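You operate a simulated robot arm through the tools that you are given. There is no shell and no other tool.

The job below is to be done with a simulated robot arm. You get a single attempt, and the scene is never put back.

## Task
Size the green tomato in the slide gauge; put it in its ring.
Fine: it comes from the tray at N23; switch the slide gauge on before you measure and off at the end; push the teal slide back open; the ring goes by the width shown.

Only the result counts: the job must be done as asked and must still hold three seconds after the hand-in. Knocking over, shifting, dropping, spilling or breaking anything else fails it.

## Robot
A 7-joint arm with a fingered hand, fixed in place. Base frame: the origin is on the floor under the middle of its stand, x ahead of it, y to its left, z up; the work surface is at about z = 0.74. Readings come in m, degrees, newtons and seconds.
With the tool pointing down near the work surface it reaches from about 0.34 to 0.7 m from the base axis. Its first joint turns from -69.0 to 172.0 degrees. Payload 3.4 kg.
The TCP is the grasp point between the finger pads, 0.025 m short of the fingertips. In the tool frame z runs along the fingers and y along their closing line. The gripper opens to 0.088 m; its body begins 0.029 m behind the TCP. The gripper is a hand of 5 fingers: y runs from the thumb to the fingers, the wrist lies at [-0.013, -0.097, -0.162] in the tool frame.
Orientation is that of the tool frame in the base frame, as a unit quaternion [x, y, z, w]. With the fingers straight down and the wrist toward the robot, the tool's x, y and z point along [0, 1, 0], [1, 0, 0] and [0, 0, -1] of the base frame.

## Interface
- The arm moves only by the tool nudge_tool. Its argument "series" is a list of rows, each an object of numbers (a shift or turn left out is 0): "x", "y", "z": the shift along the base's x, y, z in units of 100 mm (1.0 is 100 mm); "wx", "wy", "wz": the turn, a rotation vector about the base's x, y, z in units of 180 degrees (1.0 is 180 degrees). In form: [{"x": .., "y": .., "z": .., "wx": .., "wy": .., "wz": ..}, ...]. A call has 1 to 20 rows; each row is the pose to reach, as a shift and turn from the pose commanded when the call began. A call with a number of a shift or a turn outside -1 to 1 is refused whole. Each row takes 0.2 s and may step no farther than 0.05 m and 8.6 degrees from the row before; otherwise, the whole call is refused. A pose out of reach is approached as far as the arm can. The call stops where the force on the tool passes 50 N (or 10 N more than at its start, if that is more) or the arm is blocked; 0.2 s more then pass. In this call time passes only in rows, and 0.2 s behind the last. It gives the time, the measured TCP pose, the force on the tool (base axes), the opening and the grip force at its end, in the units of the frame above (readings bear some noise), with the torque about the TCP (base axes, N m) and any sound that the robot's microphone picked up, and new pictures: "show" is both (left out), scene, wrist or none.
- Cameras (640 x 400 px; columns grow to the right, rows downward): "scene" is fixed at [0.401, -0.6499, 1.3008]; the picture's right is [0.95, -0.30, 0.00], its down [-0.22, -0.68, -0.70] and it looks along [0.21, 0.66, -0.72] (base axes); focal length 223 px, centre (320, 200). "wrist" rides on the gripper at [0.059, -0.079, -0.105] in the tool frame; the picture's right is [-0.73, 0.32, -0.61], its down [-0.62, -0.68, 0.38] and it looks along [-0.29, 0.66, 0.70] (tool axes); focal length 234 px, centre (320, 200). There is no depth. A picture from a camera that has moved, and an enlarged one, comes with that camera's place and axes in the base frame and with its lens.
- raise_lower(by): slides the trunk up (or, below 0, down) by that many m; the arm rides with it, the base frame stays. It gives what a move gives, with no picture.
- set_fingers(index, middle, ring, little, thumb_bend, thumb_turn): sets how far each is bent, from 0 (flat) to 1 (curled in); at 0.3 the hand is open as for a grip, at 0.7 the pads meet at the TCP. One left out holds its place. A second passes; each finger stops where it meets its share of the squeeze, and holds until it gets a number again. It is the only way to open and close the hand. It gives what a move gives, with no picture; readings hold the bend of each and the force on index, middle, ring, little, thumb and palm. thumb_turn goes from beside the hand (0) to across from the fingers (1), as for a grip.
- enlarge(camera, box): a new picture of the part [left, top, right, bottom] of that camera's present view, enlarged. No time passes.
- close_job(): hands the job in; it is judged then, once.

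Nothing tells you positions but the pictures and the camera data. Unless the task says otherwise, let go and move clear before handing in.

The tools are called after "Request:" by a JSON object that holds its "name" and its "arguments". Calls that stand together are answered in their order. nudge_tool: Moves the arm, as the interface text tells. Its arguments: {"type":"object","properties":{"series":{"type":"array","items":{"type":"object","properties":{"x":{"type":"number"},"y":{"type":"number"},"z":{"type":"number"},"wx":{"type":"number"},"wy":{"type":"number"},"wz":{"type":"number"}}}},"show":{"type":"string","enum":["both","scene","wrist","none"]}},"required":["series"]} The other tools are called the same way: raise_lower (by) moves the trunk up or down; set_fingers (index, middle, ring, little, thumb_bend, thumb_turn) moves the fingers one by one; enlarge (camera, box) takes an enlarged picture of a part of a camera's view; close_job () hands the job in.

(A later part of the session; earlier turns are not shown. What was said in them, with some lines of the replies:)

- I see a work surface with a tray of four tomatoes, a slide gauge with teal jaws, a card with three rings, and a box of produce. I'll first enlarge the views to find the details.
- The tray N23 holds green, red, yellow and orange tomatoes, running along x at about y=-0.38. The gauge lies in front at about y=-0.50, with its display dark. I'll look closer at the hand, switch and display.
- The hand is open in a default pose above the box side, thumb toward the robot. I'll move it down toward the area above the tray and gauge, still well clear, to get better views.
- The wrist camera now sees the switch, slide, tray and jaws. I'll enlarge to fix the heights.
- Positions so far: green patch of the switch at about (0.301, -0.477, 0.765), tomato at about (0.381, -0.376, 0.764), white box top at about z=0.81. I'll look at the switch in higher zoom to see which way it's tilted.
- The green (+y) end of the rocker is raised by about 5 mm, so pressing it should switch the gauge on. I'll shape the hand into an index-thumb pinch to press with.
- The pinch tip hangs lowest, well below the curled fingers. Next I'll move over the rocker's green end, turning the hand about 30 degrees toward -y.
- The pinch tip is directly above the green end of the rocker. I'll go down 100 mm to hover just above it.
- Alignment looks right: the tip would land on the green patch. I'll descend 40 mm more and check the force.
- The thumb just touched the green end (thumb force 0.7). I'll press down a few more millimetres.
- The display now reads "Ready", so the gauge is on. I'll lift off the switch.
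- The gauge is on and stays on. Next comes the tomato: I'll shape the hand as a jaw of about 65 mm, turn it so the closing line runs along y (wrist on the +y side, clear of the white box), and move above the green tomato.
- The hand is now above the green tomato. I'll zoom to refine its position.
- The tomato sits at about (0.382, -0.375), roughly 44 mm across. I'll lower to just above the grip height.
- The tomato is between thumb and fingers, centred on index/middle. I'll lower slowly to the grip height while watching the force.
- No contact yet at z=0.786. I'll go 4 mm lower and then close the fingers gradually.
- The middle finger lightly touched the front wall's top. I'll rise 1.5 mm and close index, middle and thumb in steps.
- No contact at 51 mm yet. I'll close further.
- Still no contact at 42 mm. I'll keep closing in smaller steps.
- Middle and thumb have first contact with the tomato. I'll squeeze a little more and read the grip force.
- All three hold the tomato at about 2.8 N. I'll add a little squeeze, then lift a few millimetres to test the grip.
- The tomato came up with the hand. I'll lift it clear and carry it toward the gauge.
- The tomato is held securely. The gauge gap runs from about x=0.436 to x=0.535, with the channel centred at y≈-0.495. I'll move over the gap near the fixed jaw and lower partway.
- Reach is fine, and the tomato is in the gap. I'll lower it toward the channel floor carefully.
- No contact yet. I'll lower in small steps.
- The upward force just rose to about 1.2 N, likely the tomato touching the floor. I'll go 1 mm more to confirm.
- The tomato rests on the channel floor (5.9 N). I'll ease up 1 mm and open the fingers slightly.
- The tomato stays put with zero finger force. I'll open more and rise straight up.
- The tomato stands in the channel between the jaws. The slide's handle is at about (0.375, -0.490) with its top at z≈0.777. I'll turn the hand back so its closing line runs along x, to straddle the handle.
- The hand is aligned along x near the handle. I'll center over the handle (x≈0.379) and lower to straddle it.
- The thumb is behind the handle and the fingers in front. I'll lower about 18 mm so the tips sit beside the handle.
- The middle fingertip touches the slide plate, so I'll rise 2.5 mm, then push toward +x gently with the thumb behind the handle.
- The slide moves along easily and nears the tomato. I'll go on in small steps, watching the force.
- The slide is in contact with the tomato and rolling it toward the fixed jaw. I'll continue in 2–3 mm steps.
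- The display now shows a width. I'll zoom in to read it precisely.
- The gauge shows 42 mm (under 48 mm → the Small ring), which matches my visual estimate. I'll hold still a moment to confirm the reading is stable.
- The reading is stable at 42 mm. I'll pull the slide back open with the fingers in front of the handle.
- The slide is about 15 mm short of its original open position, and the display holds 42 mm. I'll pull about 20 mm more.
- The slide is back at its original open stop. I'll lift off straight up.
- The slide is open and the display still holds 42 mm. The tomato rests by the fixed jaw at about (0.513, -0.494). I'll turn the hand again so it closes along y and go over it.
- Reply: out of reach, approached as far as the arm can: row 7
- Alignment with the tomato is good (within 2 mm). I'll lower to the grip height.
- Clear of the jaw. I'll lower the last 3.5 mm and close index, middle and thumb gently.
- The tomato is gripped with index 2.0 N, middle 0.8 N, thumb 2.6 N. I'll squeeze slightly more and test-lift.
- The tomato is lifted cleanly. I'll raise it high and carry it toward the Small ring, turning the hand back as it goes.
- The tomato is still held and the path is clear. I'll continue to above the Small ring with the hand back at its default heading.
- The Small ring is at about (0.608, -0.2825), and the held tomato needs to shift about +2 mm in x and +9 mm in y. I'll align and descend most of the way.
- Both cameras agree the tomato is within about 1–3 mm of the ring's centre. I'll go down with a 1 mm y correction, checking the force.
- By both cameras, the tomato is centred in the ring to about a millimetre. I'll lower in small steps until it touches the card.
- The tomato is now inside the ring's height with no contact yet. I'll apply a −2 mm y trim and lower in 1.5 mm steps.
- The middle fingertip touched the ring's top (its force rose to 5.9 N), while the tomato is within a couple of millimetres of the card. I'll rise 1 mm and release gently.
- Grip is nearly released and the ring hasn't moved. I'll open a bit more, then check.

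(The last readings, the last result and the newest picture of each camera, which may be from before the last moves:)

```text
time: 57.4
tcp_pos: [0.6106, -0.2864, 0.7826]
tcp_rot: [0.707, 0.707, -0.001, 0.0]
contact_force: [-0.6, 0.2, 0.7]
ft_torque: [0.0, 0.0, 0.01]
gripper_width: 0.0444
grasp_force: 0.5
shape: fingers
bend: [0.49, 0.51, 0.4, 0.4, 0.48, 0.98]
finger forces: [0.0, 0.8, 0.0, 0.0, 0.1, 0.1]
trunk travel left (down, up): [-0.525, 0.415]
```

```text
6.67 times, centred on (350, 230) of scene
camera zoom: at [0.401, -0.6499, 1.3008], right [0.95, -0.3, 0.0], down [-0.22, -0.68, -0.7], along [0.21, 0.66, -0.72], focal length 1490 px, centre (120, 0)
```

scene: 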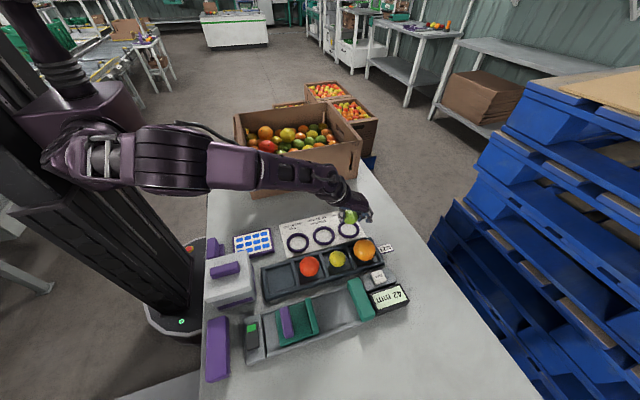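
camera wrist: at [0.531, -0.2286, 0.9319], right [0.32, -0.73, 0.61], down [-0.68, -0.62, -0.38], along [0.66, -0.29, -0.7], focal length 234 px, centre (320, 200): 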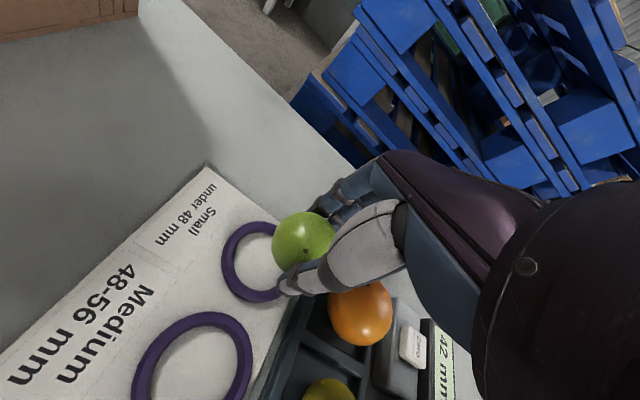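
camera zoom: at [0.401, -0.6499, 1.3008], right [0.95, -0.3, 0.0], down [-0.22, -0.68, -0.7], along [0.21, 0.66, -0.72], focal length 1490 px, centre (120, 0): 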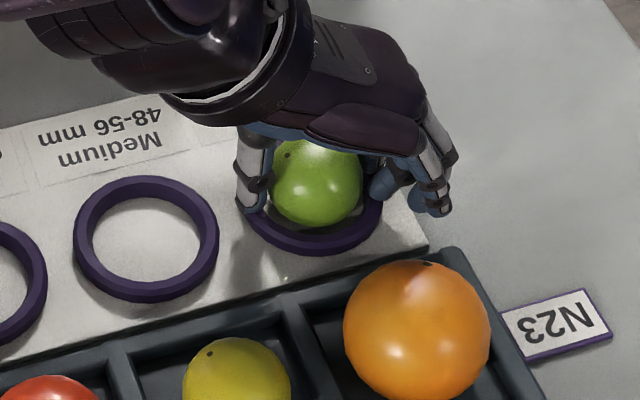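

The tomato dropped onto the card inside the ring. I'll rise 2 mm, open wider, then lift straight up.

Request:
{"name": "nudge_tool", "arguments": {"series": [{"z": 0.025}], "show": "none"}}

Request:
{"name": "set_fingers", "arguments": {"index": 0.42, "middle": 0.42, "ring": 0.4, "little": 0.4, "thumb_bend": 0.43}}

Request:
{"name": "nudge_tool", "arguments": {"series": [{"z": 0.1}, {"z": 0.3}, {"z": 0.6}, {"z": 1.0}], "show": "both"}}

Request:
{"name": "enlarge", "arguments": {"camera": "scene", "box": [260, 190, 400, 290]}}

Request:
{"name": "enlarge", "arguments": {"camera": "wrist", "box": [100, 130, 400, 380]}}

```text
time: 57.8
tcp_pos: [0.6089, -0.2856, 0.7852]
tcp_rot: [0.706, 0.708, 0.0, 0.0]
contact_force: [0.4, -0.1, -0.5]
ft_torque: [0.0, 0.01, -0.03]
gripper_width: 0.0445
grasp_force: 0.1
shape: fingers
bend: [0.49, 0.5, 0.4, 0.4, 0.48, 0.98]
finger forces: [0.0, 0.0, 0.0, 0.1, 0.1, 0.0]
trunk travel left (down, up): [-0.525, 0.415]
```

```text
time: 58.8
tcp_pos: [0.6102, -0.287, 0.7828]
tcp_rot: [0.707, 0.707, 0.001, -0.001]
contact_force: [-0.4, -0.3, 0.4]
ft_torque: [0.02, -0.01, -0.01]
gripper_width: 0.0578
grasp_force: 0.1
shape: fingers
bend: [0.42, 0.42, 0.4, 0.4, 0.43, 0.97]
finger forces: [0.0, 0.1, 0.1, 0.0, 0.0, 0.0]
trunk travel left (down, up): [-0.525, 0.415]
```

```text
time: 59.8
tcp_pos: [0.6108, -0.2865, 0.8865]
tcp_rot: [0.707, 0.707, 0.0, 0.0]
contact_force: [-0.7, 0.4, -0.4]
ft_torque: [0.02, 0.0, 0.02]
gripper_width: 0.0577
grasp_force: 0.0
shape: fingers
bend: [0.42, 0.42, 0.4, 0.4, 0.43, 0.97]
finger forces: [0.0, 0.0, 0.0, 0.1, 0.0, 0.0]
trunk travel left (down, up): [-0.525, 0.415]
camera wrist: at [0.5327, -0.2273, 0.9918], right [0.32, -0.73, 0.61], down [-0.68, -0.62, -0.38], along [0.66, -0.29, -0.7], focal length 234 px, centre (320, 200)
```

scene: 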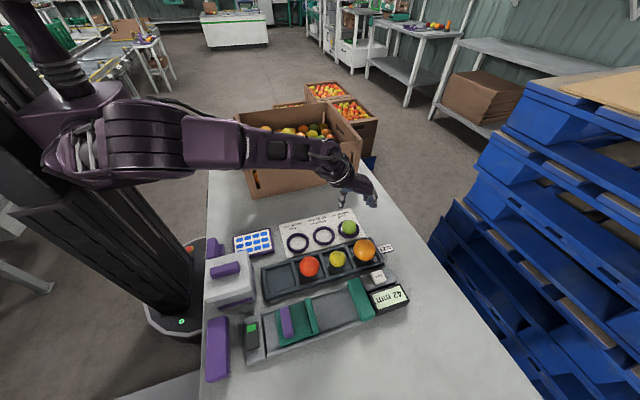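
wrist: 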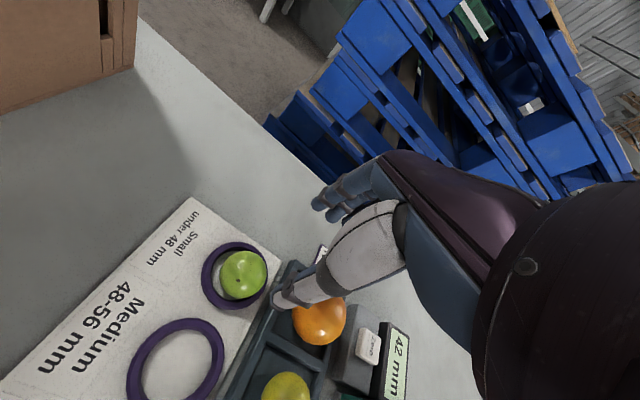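

```text
4.00 times, centred on (330, 240) of scene
camera zoom: at [0.401, -0.6499, 1.3008], right [0.95, -0.3, 0.0], down [-0.22, -0.68, -0.7], along [0.21, 0.66, -0.72], focal length 894 px, centre (280, 40)
```

zoom: 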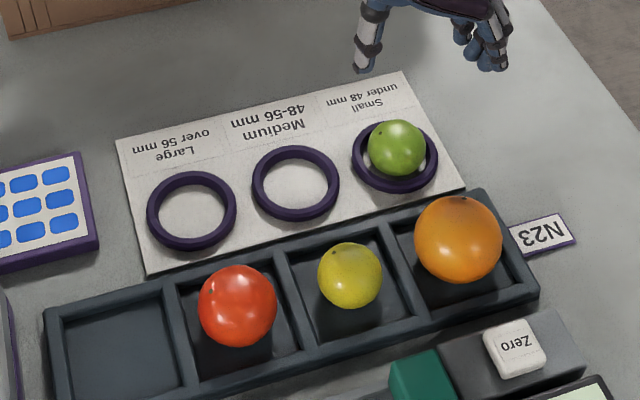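

```text
1.60 times, centred on (250, 255) of wrist
camera zoom: at [0.5327, -0.2273, 0.9918], right [0.32, -0.73, 0.61], down [-0.68, -0.62, -0.38], along [0.66, -0.29, -0.7], focal length 375 px, centre (432, 112)
```

zoom: 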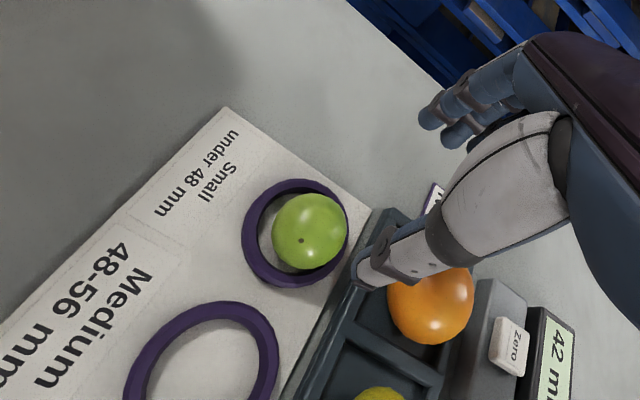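

The green tomato sits inside the Small ring. Next I'll form the pinch again and travel high back to the switch to turn it off (pressing the -y end, now the raised one).

Request:
{"name": "set_fingers", "arguments": {"index": 0.7, "middle": 1.0, "ring": 1.0, "little": 1.0, "thumb_bend": 0.7, "thumb_turn": 1.0}}

Request:
{"name": "nudge_tool", "arguments": {"series": [{"x": -0.2, "y": -0.15, "z": 0.3}, {"x": -0.5, "y": -0.35, "z": 0.5}, {"x": -0.8, "y": -0.55, "z": 0.5}, {"x": -1.0, "y": -0.7, "z": 0.5}], "show": "none"}}

Request:
{"name": "nudge_tool", "arguments": {"series": [{"x": -0.33, "y": -0.23, "wz": -0.0417}, {"x": -0.66, "y": -0.46, "wz": -0.0833}, {"x": -1.0, "y": -0.7, "wz": -0.125}], "show": "none"}}

Request:
{"name": "nudge_tool", "arguments": {"series": [{"x": -0.33, "y": -0.23, "wz": -0.0417}, {"x": -0.66, "y": -0.46, "wz": -0.0833}, {"x": -1.0, "y": -0.7, "wz": -0.125}], "show": "both"}}

```text
time: 60.8
tcp_pos: [0.6121, -0.2871, 0.8868]
tcp_rot: [0.707, 0.707, 0.0, 0.0]
contact_force: [0.0, -0.1, -0.1]
ft_torque: [-0.03, -0.02, 0.02]
gripper_width: 0.0
grasp_force: 0.1
shape: fingers
bend: [0.7, 1.0, 1.0, 1.0, 0.7, 1.0]
finger forces: [0.0, 0.0, 0.0, 0.0, 0.0, 0.1]
trunk travel left (down, up): [-0.525, 0.415]
```

```text
time: 61.8
tcp_pos: [0.5093, -0.3566, 0.9366]
tcp_rot: [0.707, 0.707, 0.0, -0.001]
contact_force: [-0.6, -0.4, 0.4]
ft_torque: [-0.02, -0.01, 0.03]
gripper_width: 0.0
grasp_force: 0.1
shape: fingers
bend: [0.7, 1.0, 1.0, 1.0, 0.7, 1.0]
finger forces: [0.0, 0.0, 0.0, 0.1, 0.1, 0.0]
trunk travel left (down, up): [-0.525, 0.415]
```

```text
time: 62.6
tcp_pos: [0.4074, -0.4233, 0.934]
tcp_rot: [0.832, 0.555, 0.0, 0.001]
contact_force: [-0.6, 0.2, -0.2]
ft_torque: [-0.02, -0.03, 0.01]
gripper_width: 0.0003
grasp_force: 0.0
shape: fingers
bend: [0.7, 1.0, 1.0, 1.0, 0.7, 1.0]
finger forces: [0.1, 0.1, 0.0, 0.0, 0.0, 0.0]
trunk travel left (down, up): [-0.525, 0.415]
```

```text
time: 63.4
tcp_pos: [0.3053, -0.4954, 0.9356]
tcp_rot: [0.924, 0.382, 0.002, 0.0]
contact_force: [-0.5, 0.2, 0.2]
ft_torque: [-0.01, 0.0, 0.0]
gripper_width: 0.0003
grasp_force: 0.0
shape: fingers
bend: [0.7, 1.0, 1.0, 1.0, 0.7, 1.0]
finger forces: [0.0, 0.0, 0.0, 0.0, 0.0, 0.0]
trunk travel left (down, up): [-0.525, 0.415]
camera wrist: at [0.2914, -0.3975, 1.0409], right [-0.29, -0.74, 0.61], down [-0.92, 0.04, -0.38], along [0.26, -0.67, -0.7], focal length 234 px, centre (320, 200)
```

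scene: 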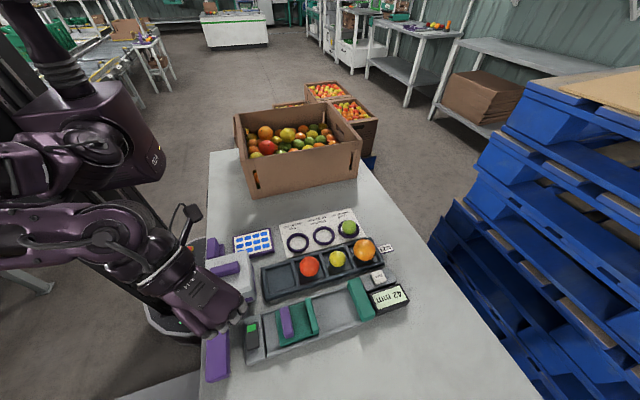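
wrist: 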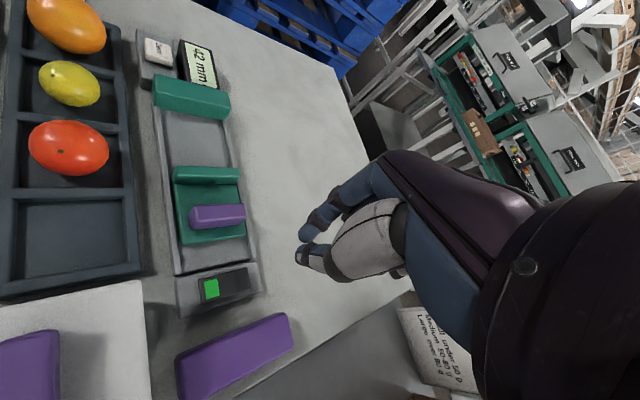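

The hand is above the switch. I'll move over its -y end and descend to hover just above.

Request:
{"name": "nudge_tool", "arguments": {"series": [{"x": -0.06, "y": -0.11, "z": -0.2}, {"x": -0.06, "y": -0.11, "z": -0.6}, {"x": -0.06, "y": -0.11, "z": -0.98}], "show": "both"}}

Request:
{"name": "enlarge", "arguments": {"camera": "scene", "box": [200, 280, 300, 370]}}

Request:
{"name": "enlarge", "arguments": {"camera": "wrist", "box": [180, 160, 380, 320]}}

```text
time: 64.2
tcp_pos: [0.3032, -0.507, 0.8364]
tcp_rot: [0.924, 0.383, 0.0, 0.0]
contact_force: [0.7, -0.4, 0.0]
ft_torque: [-0.01, 0.02, 0.01]
gripper_width: 0.0
grasp_force: 0.0
shape: fingers
bend: [0.7, 1.0, 1.0, 1.0, 0.7, 1.0]
finger forces: [0.0, 0.0, 0.0, 0.0, 0.1, 0.0]
trunk travel left (down, up): [-0.525, 0.415]
camera wrist: at [0.289, -0.4094, 0.9408], right [-0.29, -0.74, 0.61], down [-0.92, 0.04, -0.38], along [0.26, -0.67, -0.7], focal length 234 px, centre (320, 200)
```

scene: 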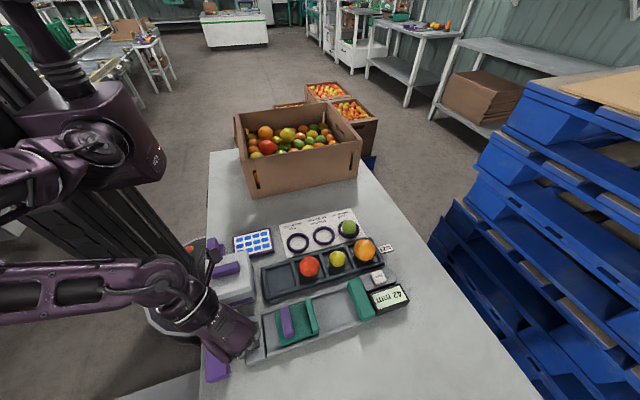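
wrist: 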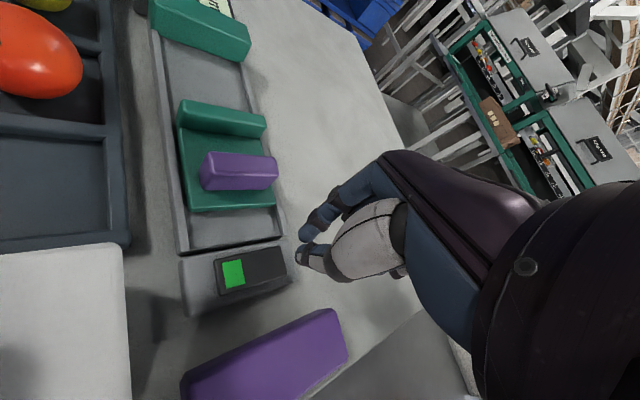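

```text
4.44 times, centred on (250, 325) of scene
camera zoom: at [0.401, -0.6499, 1.3008], right [0.95, -0.3, 0.0], down [-0.22, -0.68, -0.7], along [0.21, 0.66, -0.72], focal length 993 px, centre (631, -356)
```

zoom: 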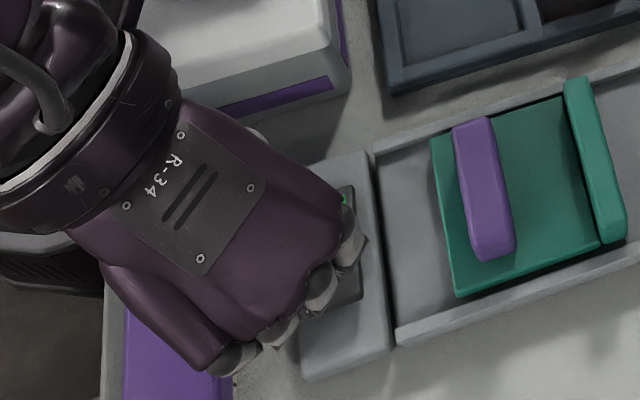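

```text
2.50 times, centred on (280, 240) of wrist
camera zoom: at [0.289, -0.4094, 0.9408], right [-0.29, -0.74, 0.61], down [-0.92, 0.04, -0.38], along [0.26, -0.67, -0.7], focal length 585 px, centre (420, 100)
```

zoom: 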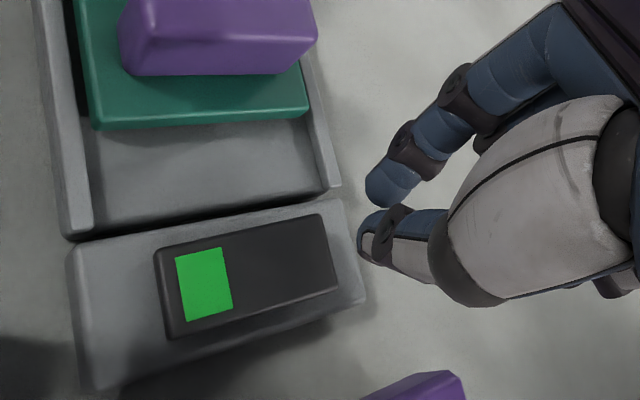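

The tip will land on the raised -y end at about (0.302, -0.506). I'll descend to near contact.

Request:
{"name": "nudge_tool", "arguments": {"series": [{"z": -0.2}, {"z": -0.34}, {"z": -0.41}], "show": "none"}}

Request:
{"name": "enlarge", "arguments": {"camera": "wrist", "box": [180, 160, 380, 320]}}

```text
time: 65.0
tcp_pos: [0.3034, -0.5074, 0.7967]
tcp_rot: [0.924, 0.382, 0.001, 0.0]
contact_force: [1.6, 0.4, 0.7]
ft_torque: [0.04, -0.03, -0.01]
gripper_width: 0.0002
grasp_force: 0.8
shape: fingers
bend: [0.7, 1.0, 1.0, 1.0, 0.7, 1.0]
finger forces: [1.4, 0.1, 0.1, 0.0, 0.0, 0.1]
trunk travel left (down, up): [-0.525, 0.415]
```

```text
2.50 times, centred on (280, 240) of wrist
camera zoom: at [0.2888, -0.4086, 0.9011], right [-0.29, -0.74, 0.61], down [-0.92, 0.04, -0.38], along [0.26, -0.67, -0.7], focal length 585 px, centre (420, 100)
```

zoom: 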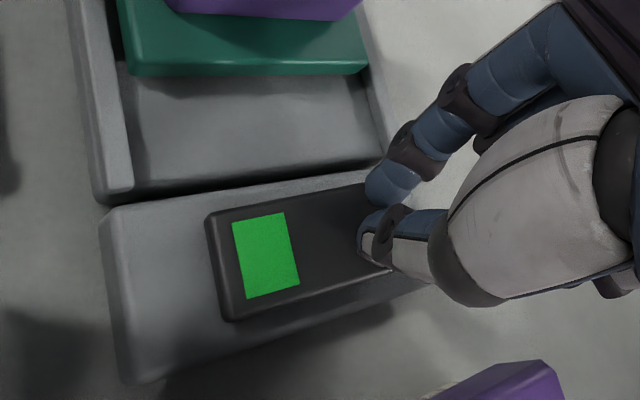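

Just in contact. I'll press down several millimetres.

Request:
{"name": "nudge_tool", "arguments": {"series": [{"z": -0.03}, {"z": -0.06}], "show": "scene"}}

Request:
{"name": "enlarge", "arguments": {"camera": "scene", "box": [340, 250, 420, 320]}}

Request:
{"name": "enlarge", "arguments": {"camera": "wrist", "box": [180, 160, 380, 320]}}

```text
time: 65.6
tcp_pos: [0.3021, -0.5059, 0.7926]
tcp_rot: [0.924, 0.381, 0.001, 0.003]
contact_force: [-2.8, 2.6, 20.1]
ft_torque: [0.22, 0.17, 0.03]
gripper_width: 0.0
grasp_force: 10.0
shape: fingers
bend: [0.7, 1.0, 1.0, 1.0, 0.71, 1.0]
finger forces: [0.1, 0.1, 0.0, 0.0, 19.6, 0.1]
trunk travel left (down, up): [-0.525, 0.415]
```

scene: 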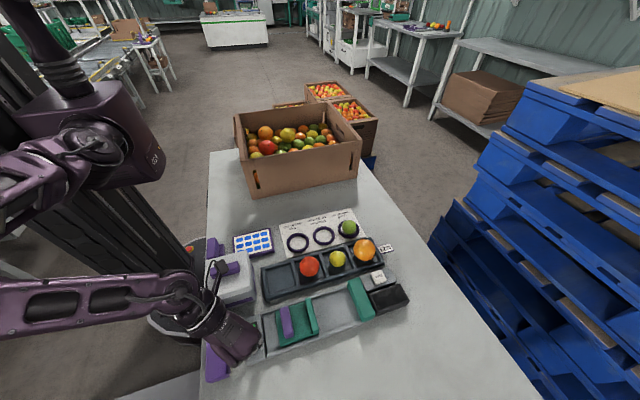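

```text
5.71 times, centred on (380, 285) of scene
camera zoom: at [0.401, -0.6499, 1.3008], right [0.95, -0.3, 0.0], down [-0.22, -0.68, -0.7], along [0.21, 0.66, -0.72], focal length 1277 px, centre (-23, -286)
```

zoom: 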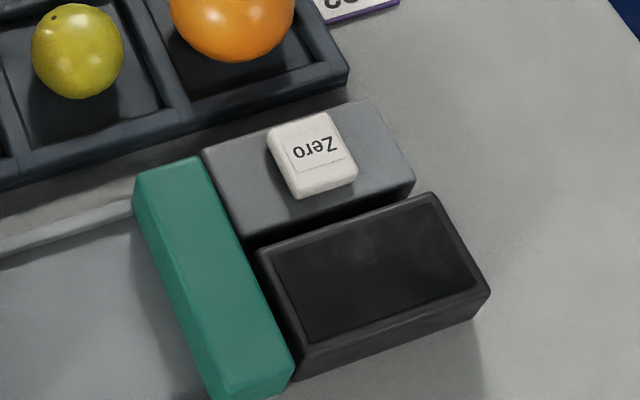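

```text
2.50 times, centred on (280, 240) of wrist
camera zoom: at [0.2877, -0.4069, 0.8965], right [-0.29, -0.74, 0.61], down [-0.92, 0.04, -0.39], along [0.26, -0.67, -0.69], focal length 585 px, centre (420, 100)
```

zoom: 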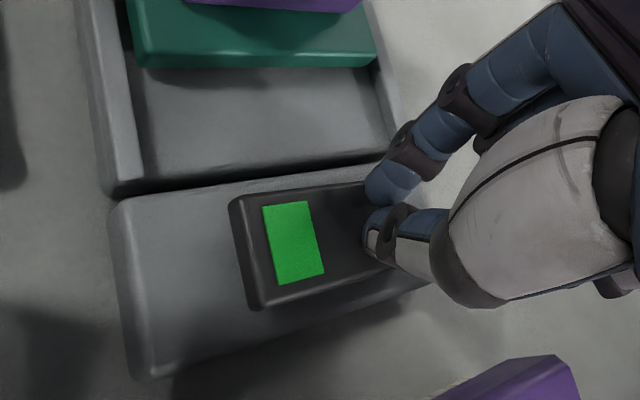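

The display is dark, so the gauge is off. I'll lift off and check the whole scene.

Request:
{"name": "nudge_tool", "arguments": {"series": [{"z": 0.15}, {"z": 0.55}, {"z": 1.0}], "show": "both"}}

Request:
{"name": "nudge_tool", "arguments": {"series": [{"x": 0.1, "y": 0.1, "z": 0.4}, {"x": 0.2, "y": 0.3, "z": 0.7}, {"x": 0.2, "y": 0.5, "z": 1.0}], "show": "both"}}

Request:
{"name": "enlarge", "arguments": {"camera": "scene", "box": [200, 200, 420, 390]}}

Request:
{"name": "enlarge", "arguments": {"camera": "scene", "box": [270, 200, 400, 290]}}

Request:
{"name": "enlarge", "arguments": {"camera": "scene", "box": [230, 270, 420, 370]}}

```text
time: 66.4
tcp_pos: [0.3015, -0.5043, 0.8915]
tcp_rot: [0.924, 0.383, 0.0, 0.0]
contact_force: [0.6, 0.1, 0.2]
ft_torque: [-0.02, 0.0, -0.04]
gripper_width: 0.0
grasp_force: 0.0
shape: fingers
bend: [0.7, 1.0, 1.0, 1.0, 0.7, 1.0]
finger forces: [0.1, 0.0, 0.1, 0.0, 0.1, 0.0]
trunk travel left (down, up): [-0.525, 0.415]
camera wrist: at [0.2877, -0.4059, 0.9967], right [-0.29, -0.74, 0.61], down [-0.92, 0.04, -0.38], along [0.26, -0.67, -0.7], focal length 234 px, centre (320, 200)
```

scene: 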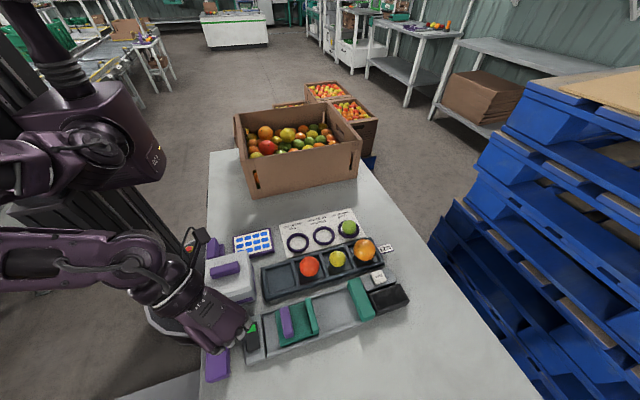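
wrist: 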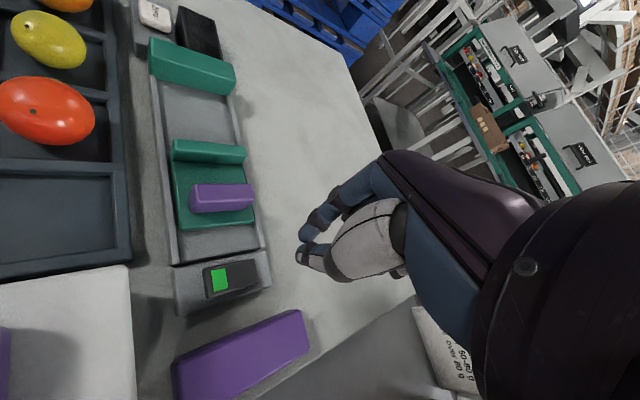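

```text
time: 67.2
tcp_pos: [0.3234, -0.4561, 0.9919]
tcp_rot: [0.924, 0.383, 0.0, 0.0]
contact_force: [0.2, -0.3, 1.3]
ft_torque: [-0.01, 0.04, 0.01]
gripper_width: 0.0001
grasp_force: 0.0
shape: fingers
bend: [0.7, 1.0, 1.0, 1.0, 0.7, 1.0]
finger forces: [0.0, 0.0, 0.0, 0.0, 0.0, 0.0]
trunk travel left (down, up): [-0.525, 0.415]
camera wrist: at [0.3082, -0.3567, 1.0966], right [-0.29, -0.74, 0.61], down [-0.92, 0.04, -0.38], along [0.26, -0.67, -0.7], focal length 234 px, centre (320, 200)
```

scene: 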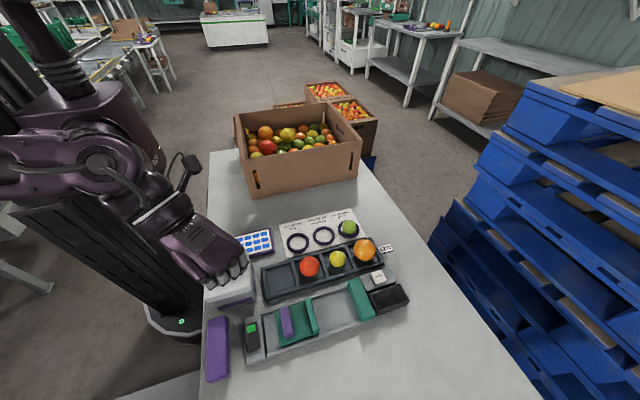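
wrist: 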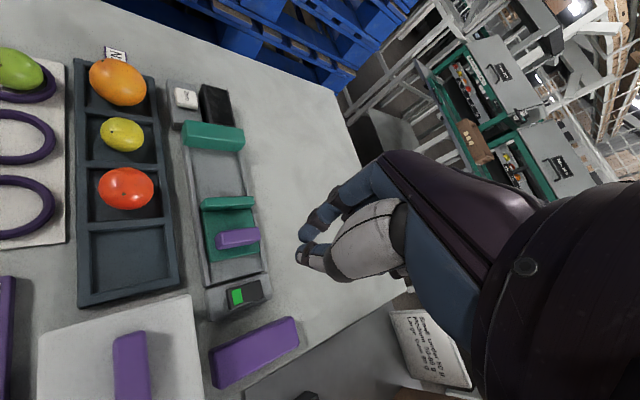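

```text
2.11 times, centred on (310, 295) of scene
camera zoom: at [0.401, -0.6499, 1.3008], right [0.95, -0.3, 0.0], down [-0.22, -0.68, -0.7], along [0.21, 0.66, -0.72], focal length 470 px, centre (341, 0)
```

zoom: 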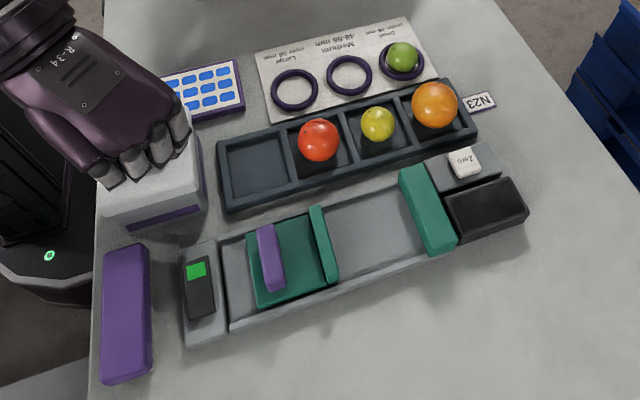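

```text
4.44 times, centred on (335, 245) of scene
camera zoom: at [0.401, -0.6499, 1.3008], right [0.95, -0.3, 0.0], down [-0.22, -0.68, -0.7], along [0.21, 0.66, -0.72], focal length 993 px, centre (253, 0)
```

zoom: 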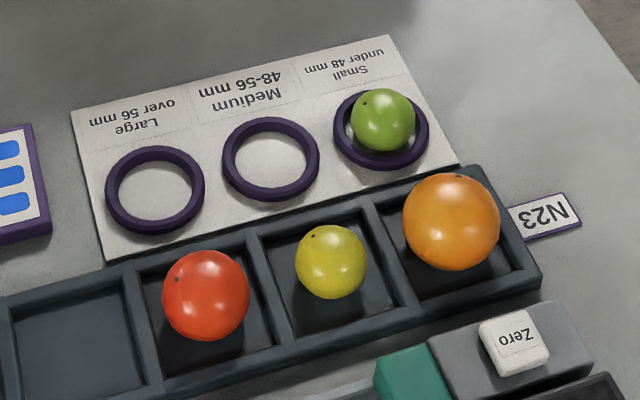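

```text
3.37 times, centred on (325, 320) of scene
camera zoom: at [0.401, -0.6499, 1.3008], right [0.95, -0.3, 0.0], down [-0.22, -0.68, -0.7], along [0.21, 0.66, -0.72], focal length 753 px, centre (303, -204)
```

zoom: 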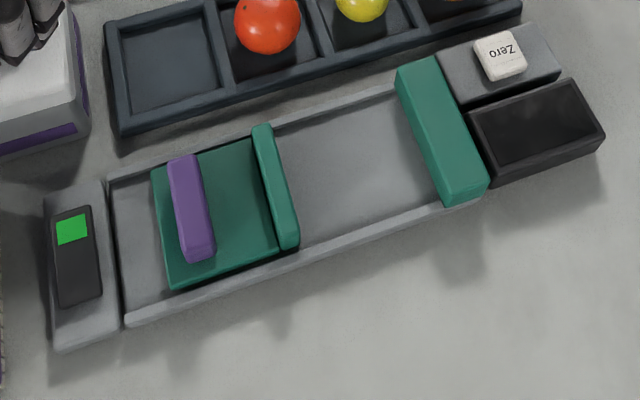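

The green tomato (42 mm) sits in the Small ring. The slide is back at its open stop, the gauge display is dark, and nothing else has moved. The hand is empty and clear, so I'll hand the job in.

Request:
{"name": "close_job", "arguments": {}}

```text
The job is handed in.
```

The green tomato measured 42 mm on the slide gauge, so I put it in the Small ring (under 48 mm).

- **Gauge:** I switched it on before measuring. It read "Ready", then showed a steady 42 mm. I switched it off at the end, and its display is dark.
- **Slide:** The teal slide is back at its original open stop.
- **Tray N23:** The red, yellow and orange tomatoes are still in their places.

In the last pictures the tomato was resting inside the Small ring and nothing else looked moved. The middle fingertip touched the Small ring once as I lowered the tomato, but the ring stayed in place. The hand was empty and clear when I handed the job in.
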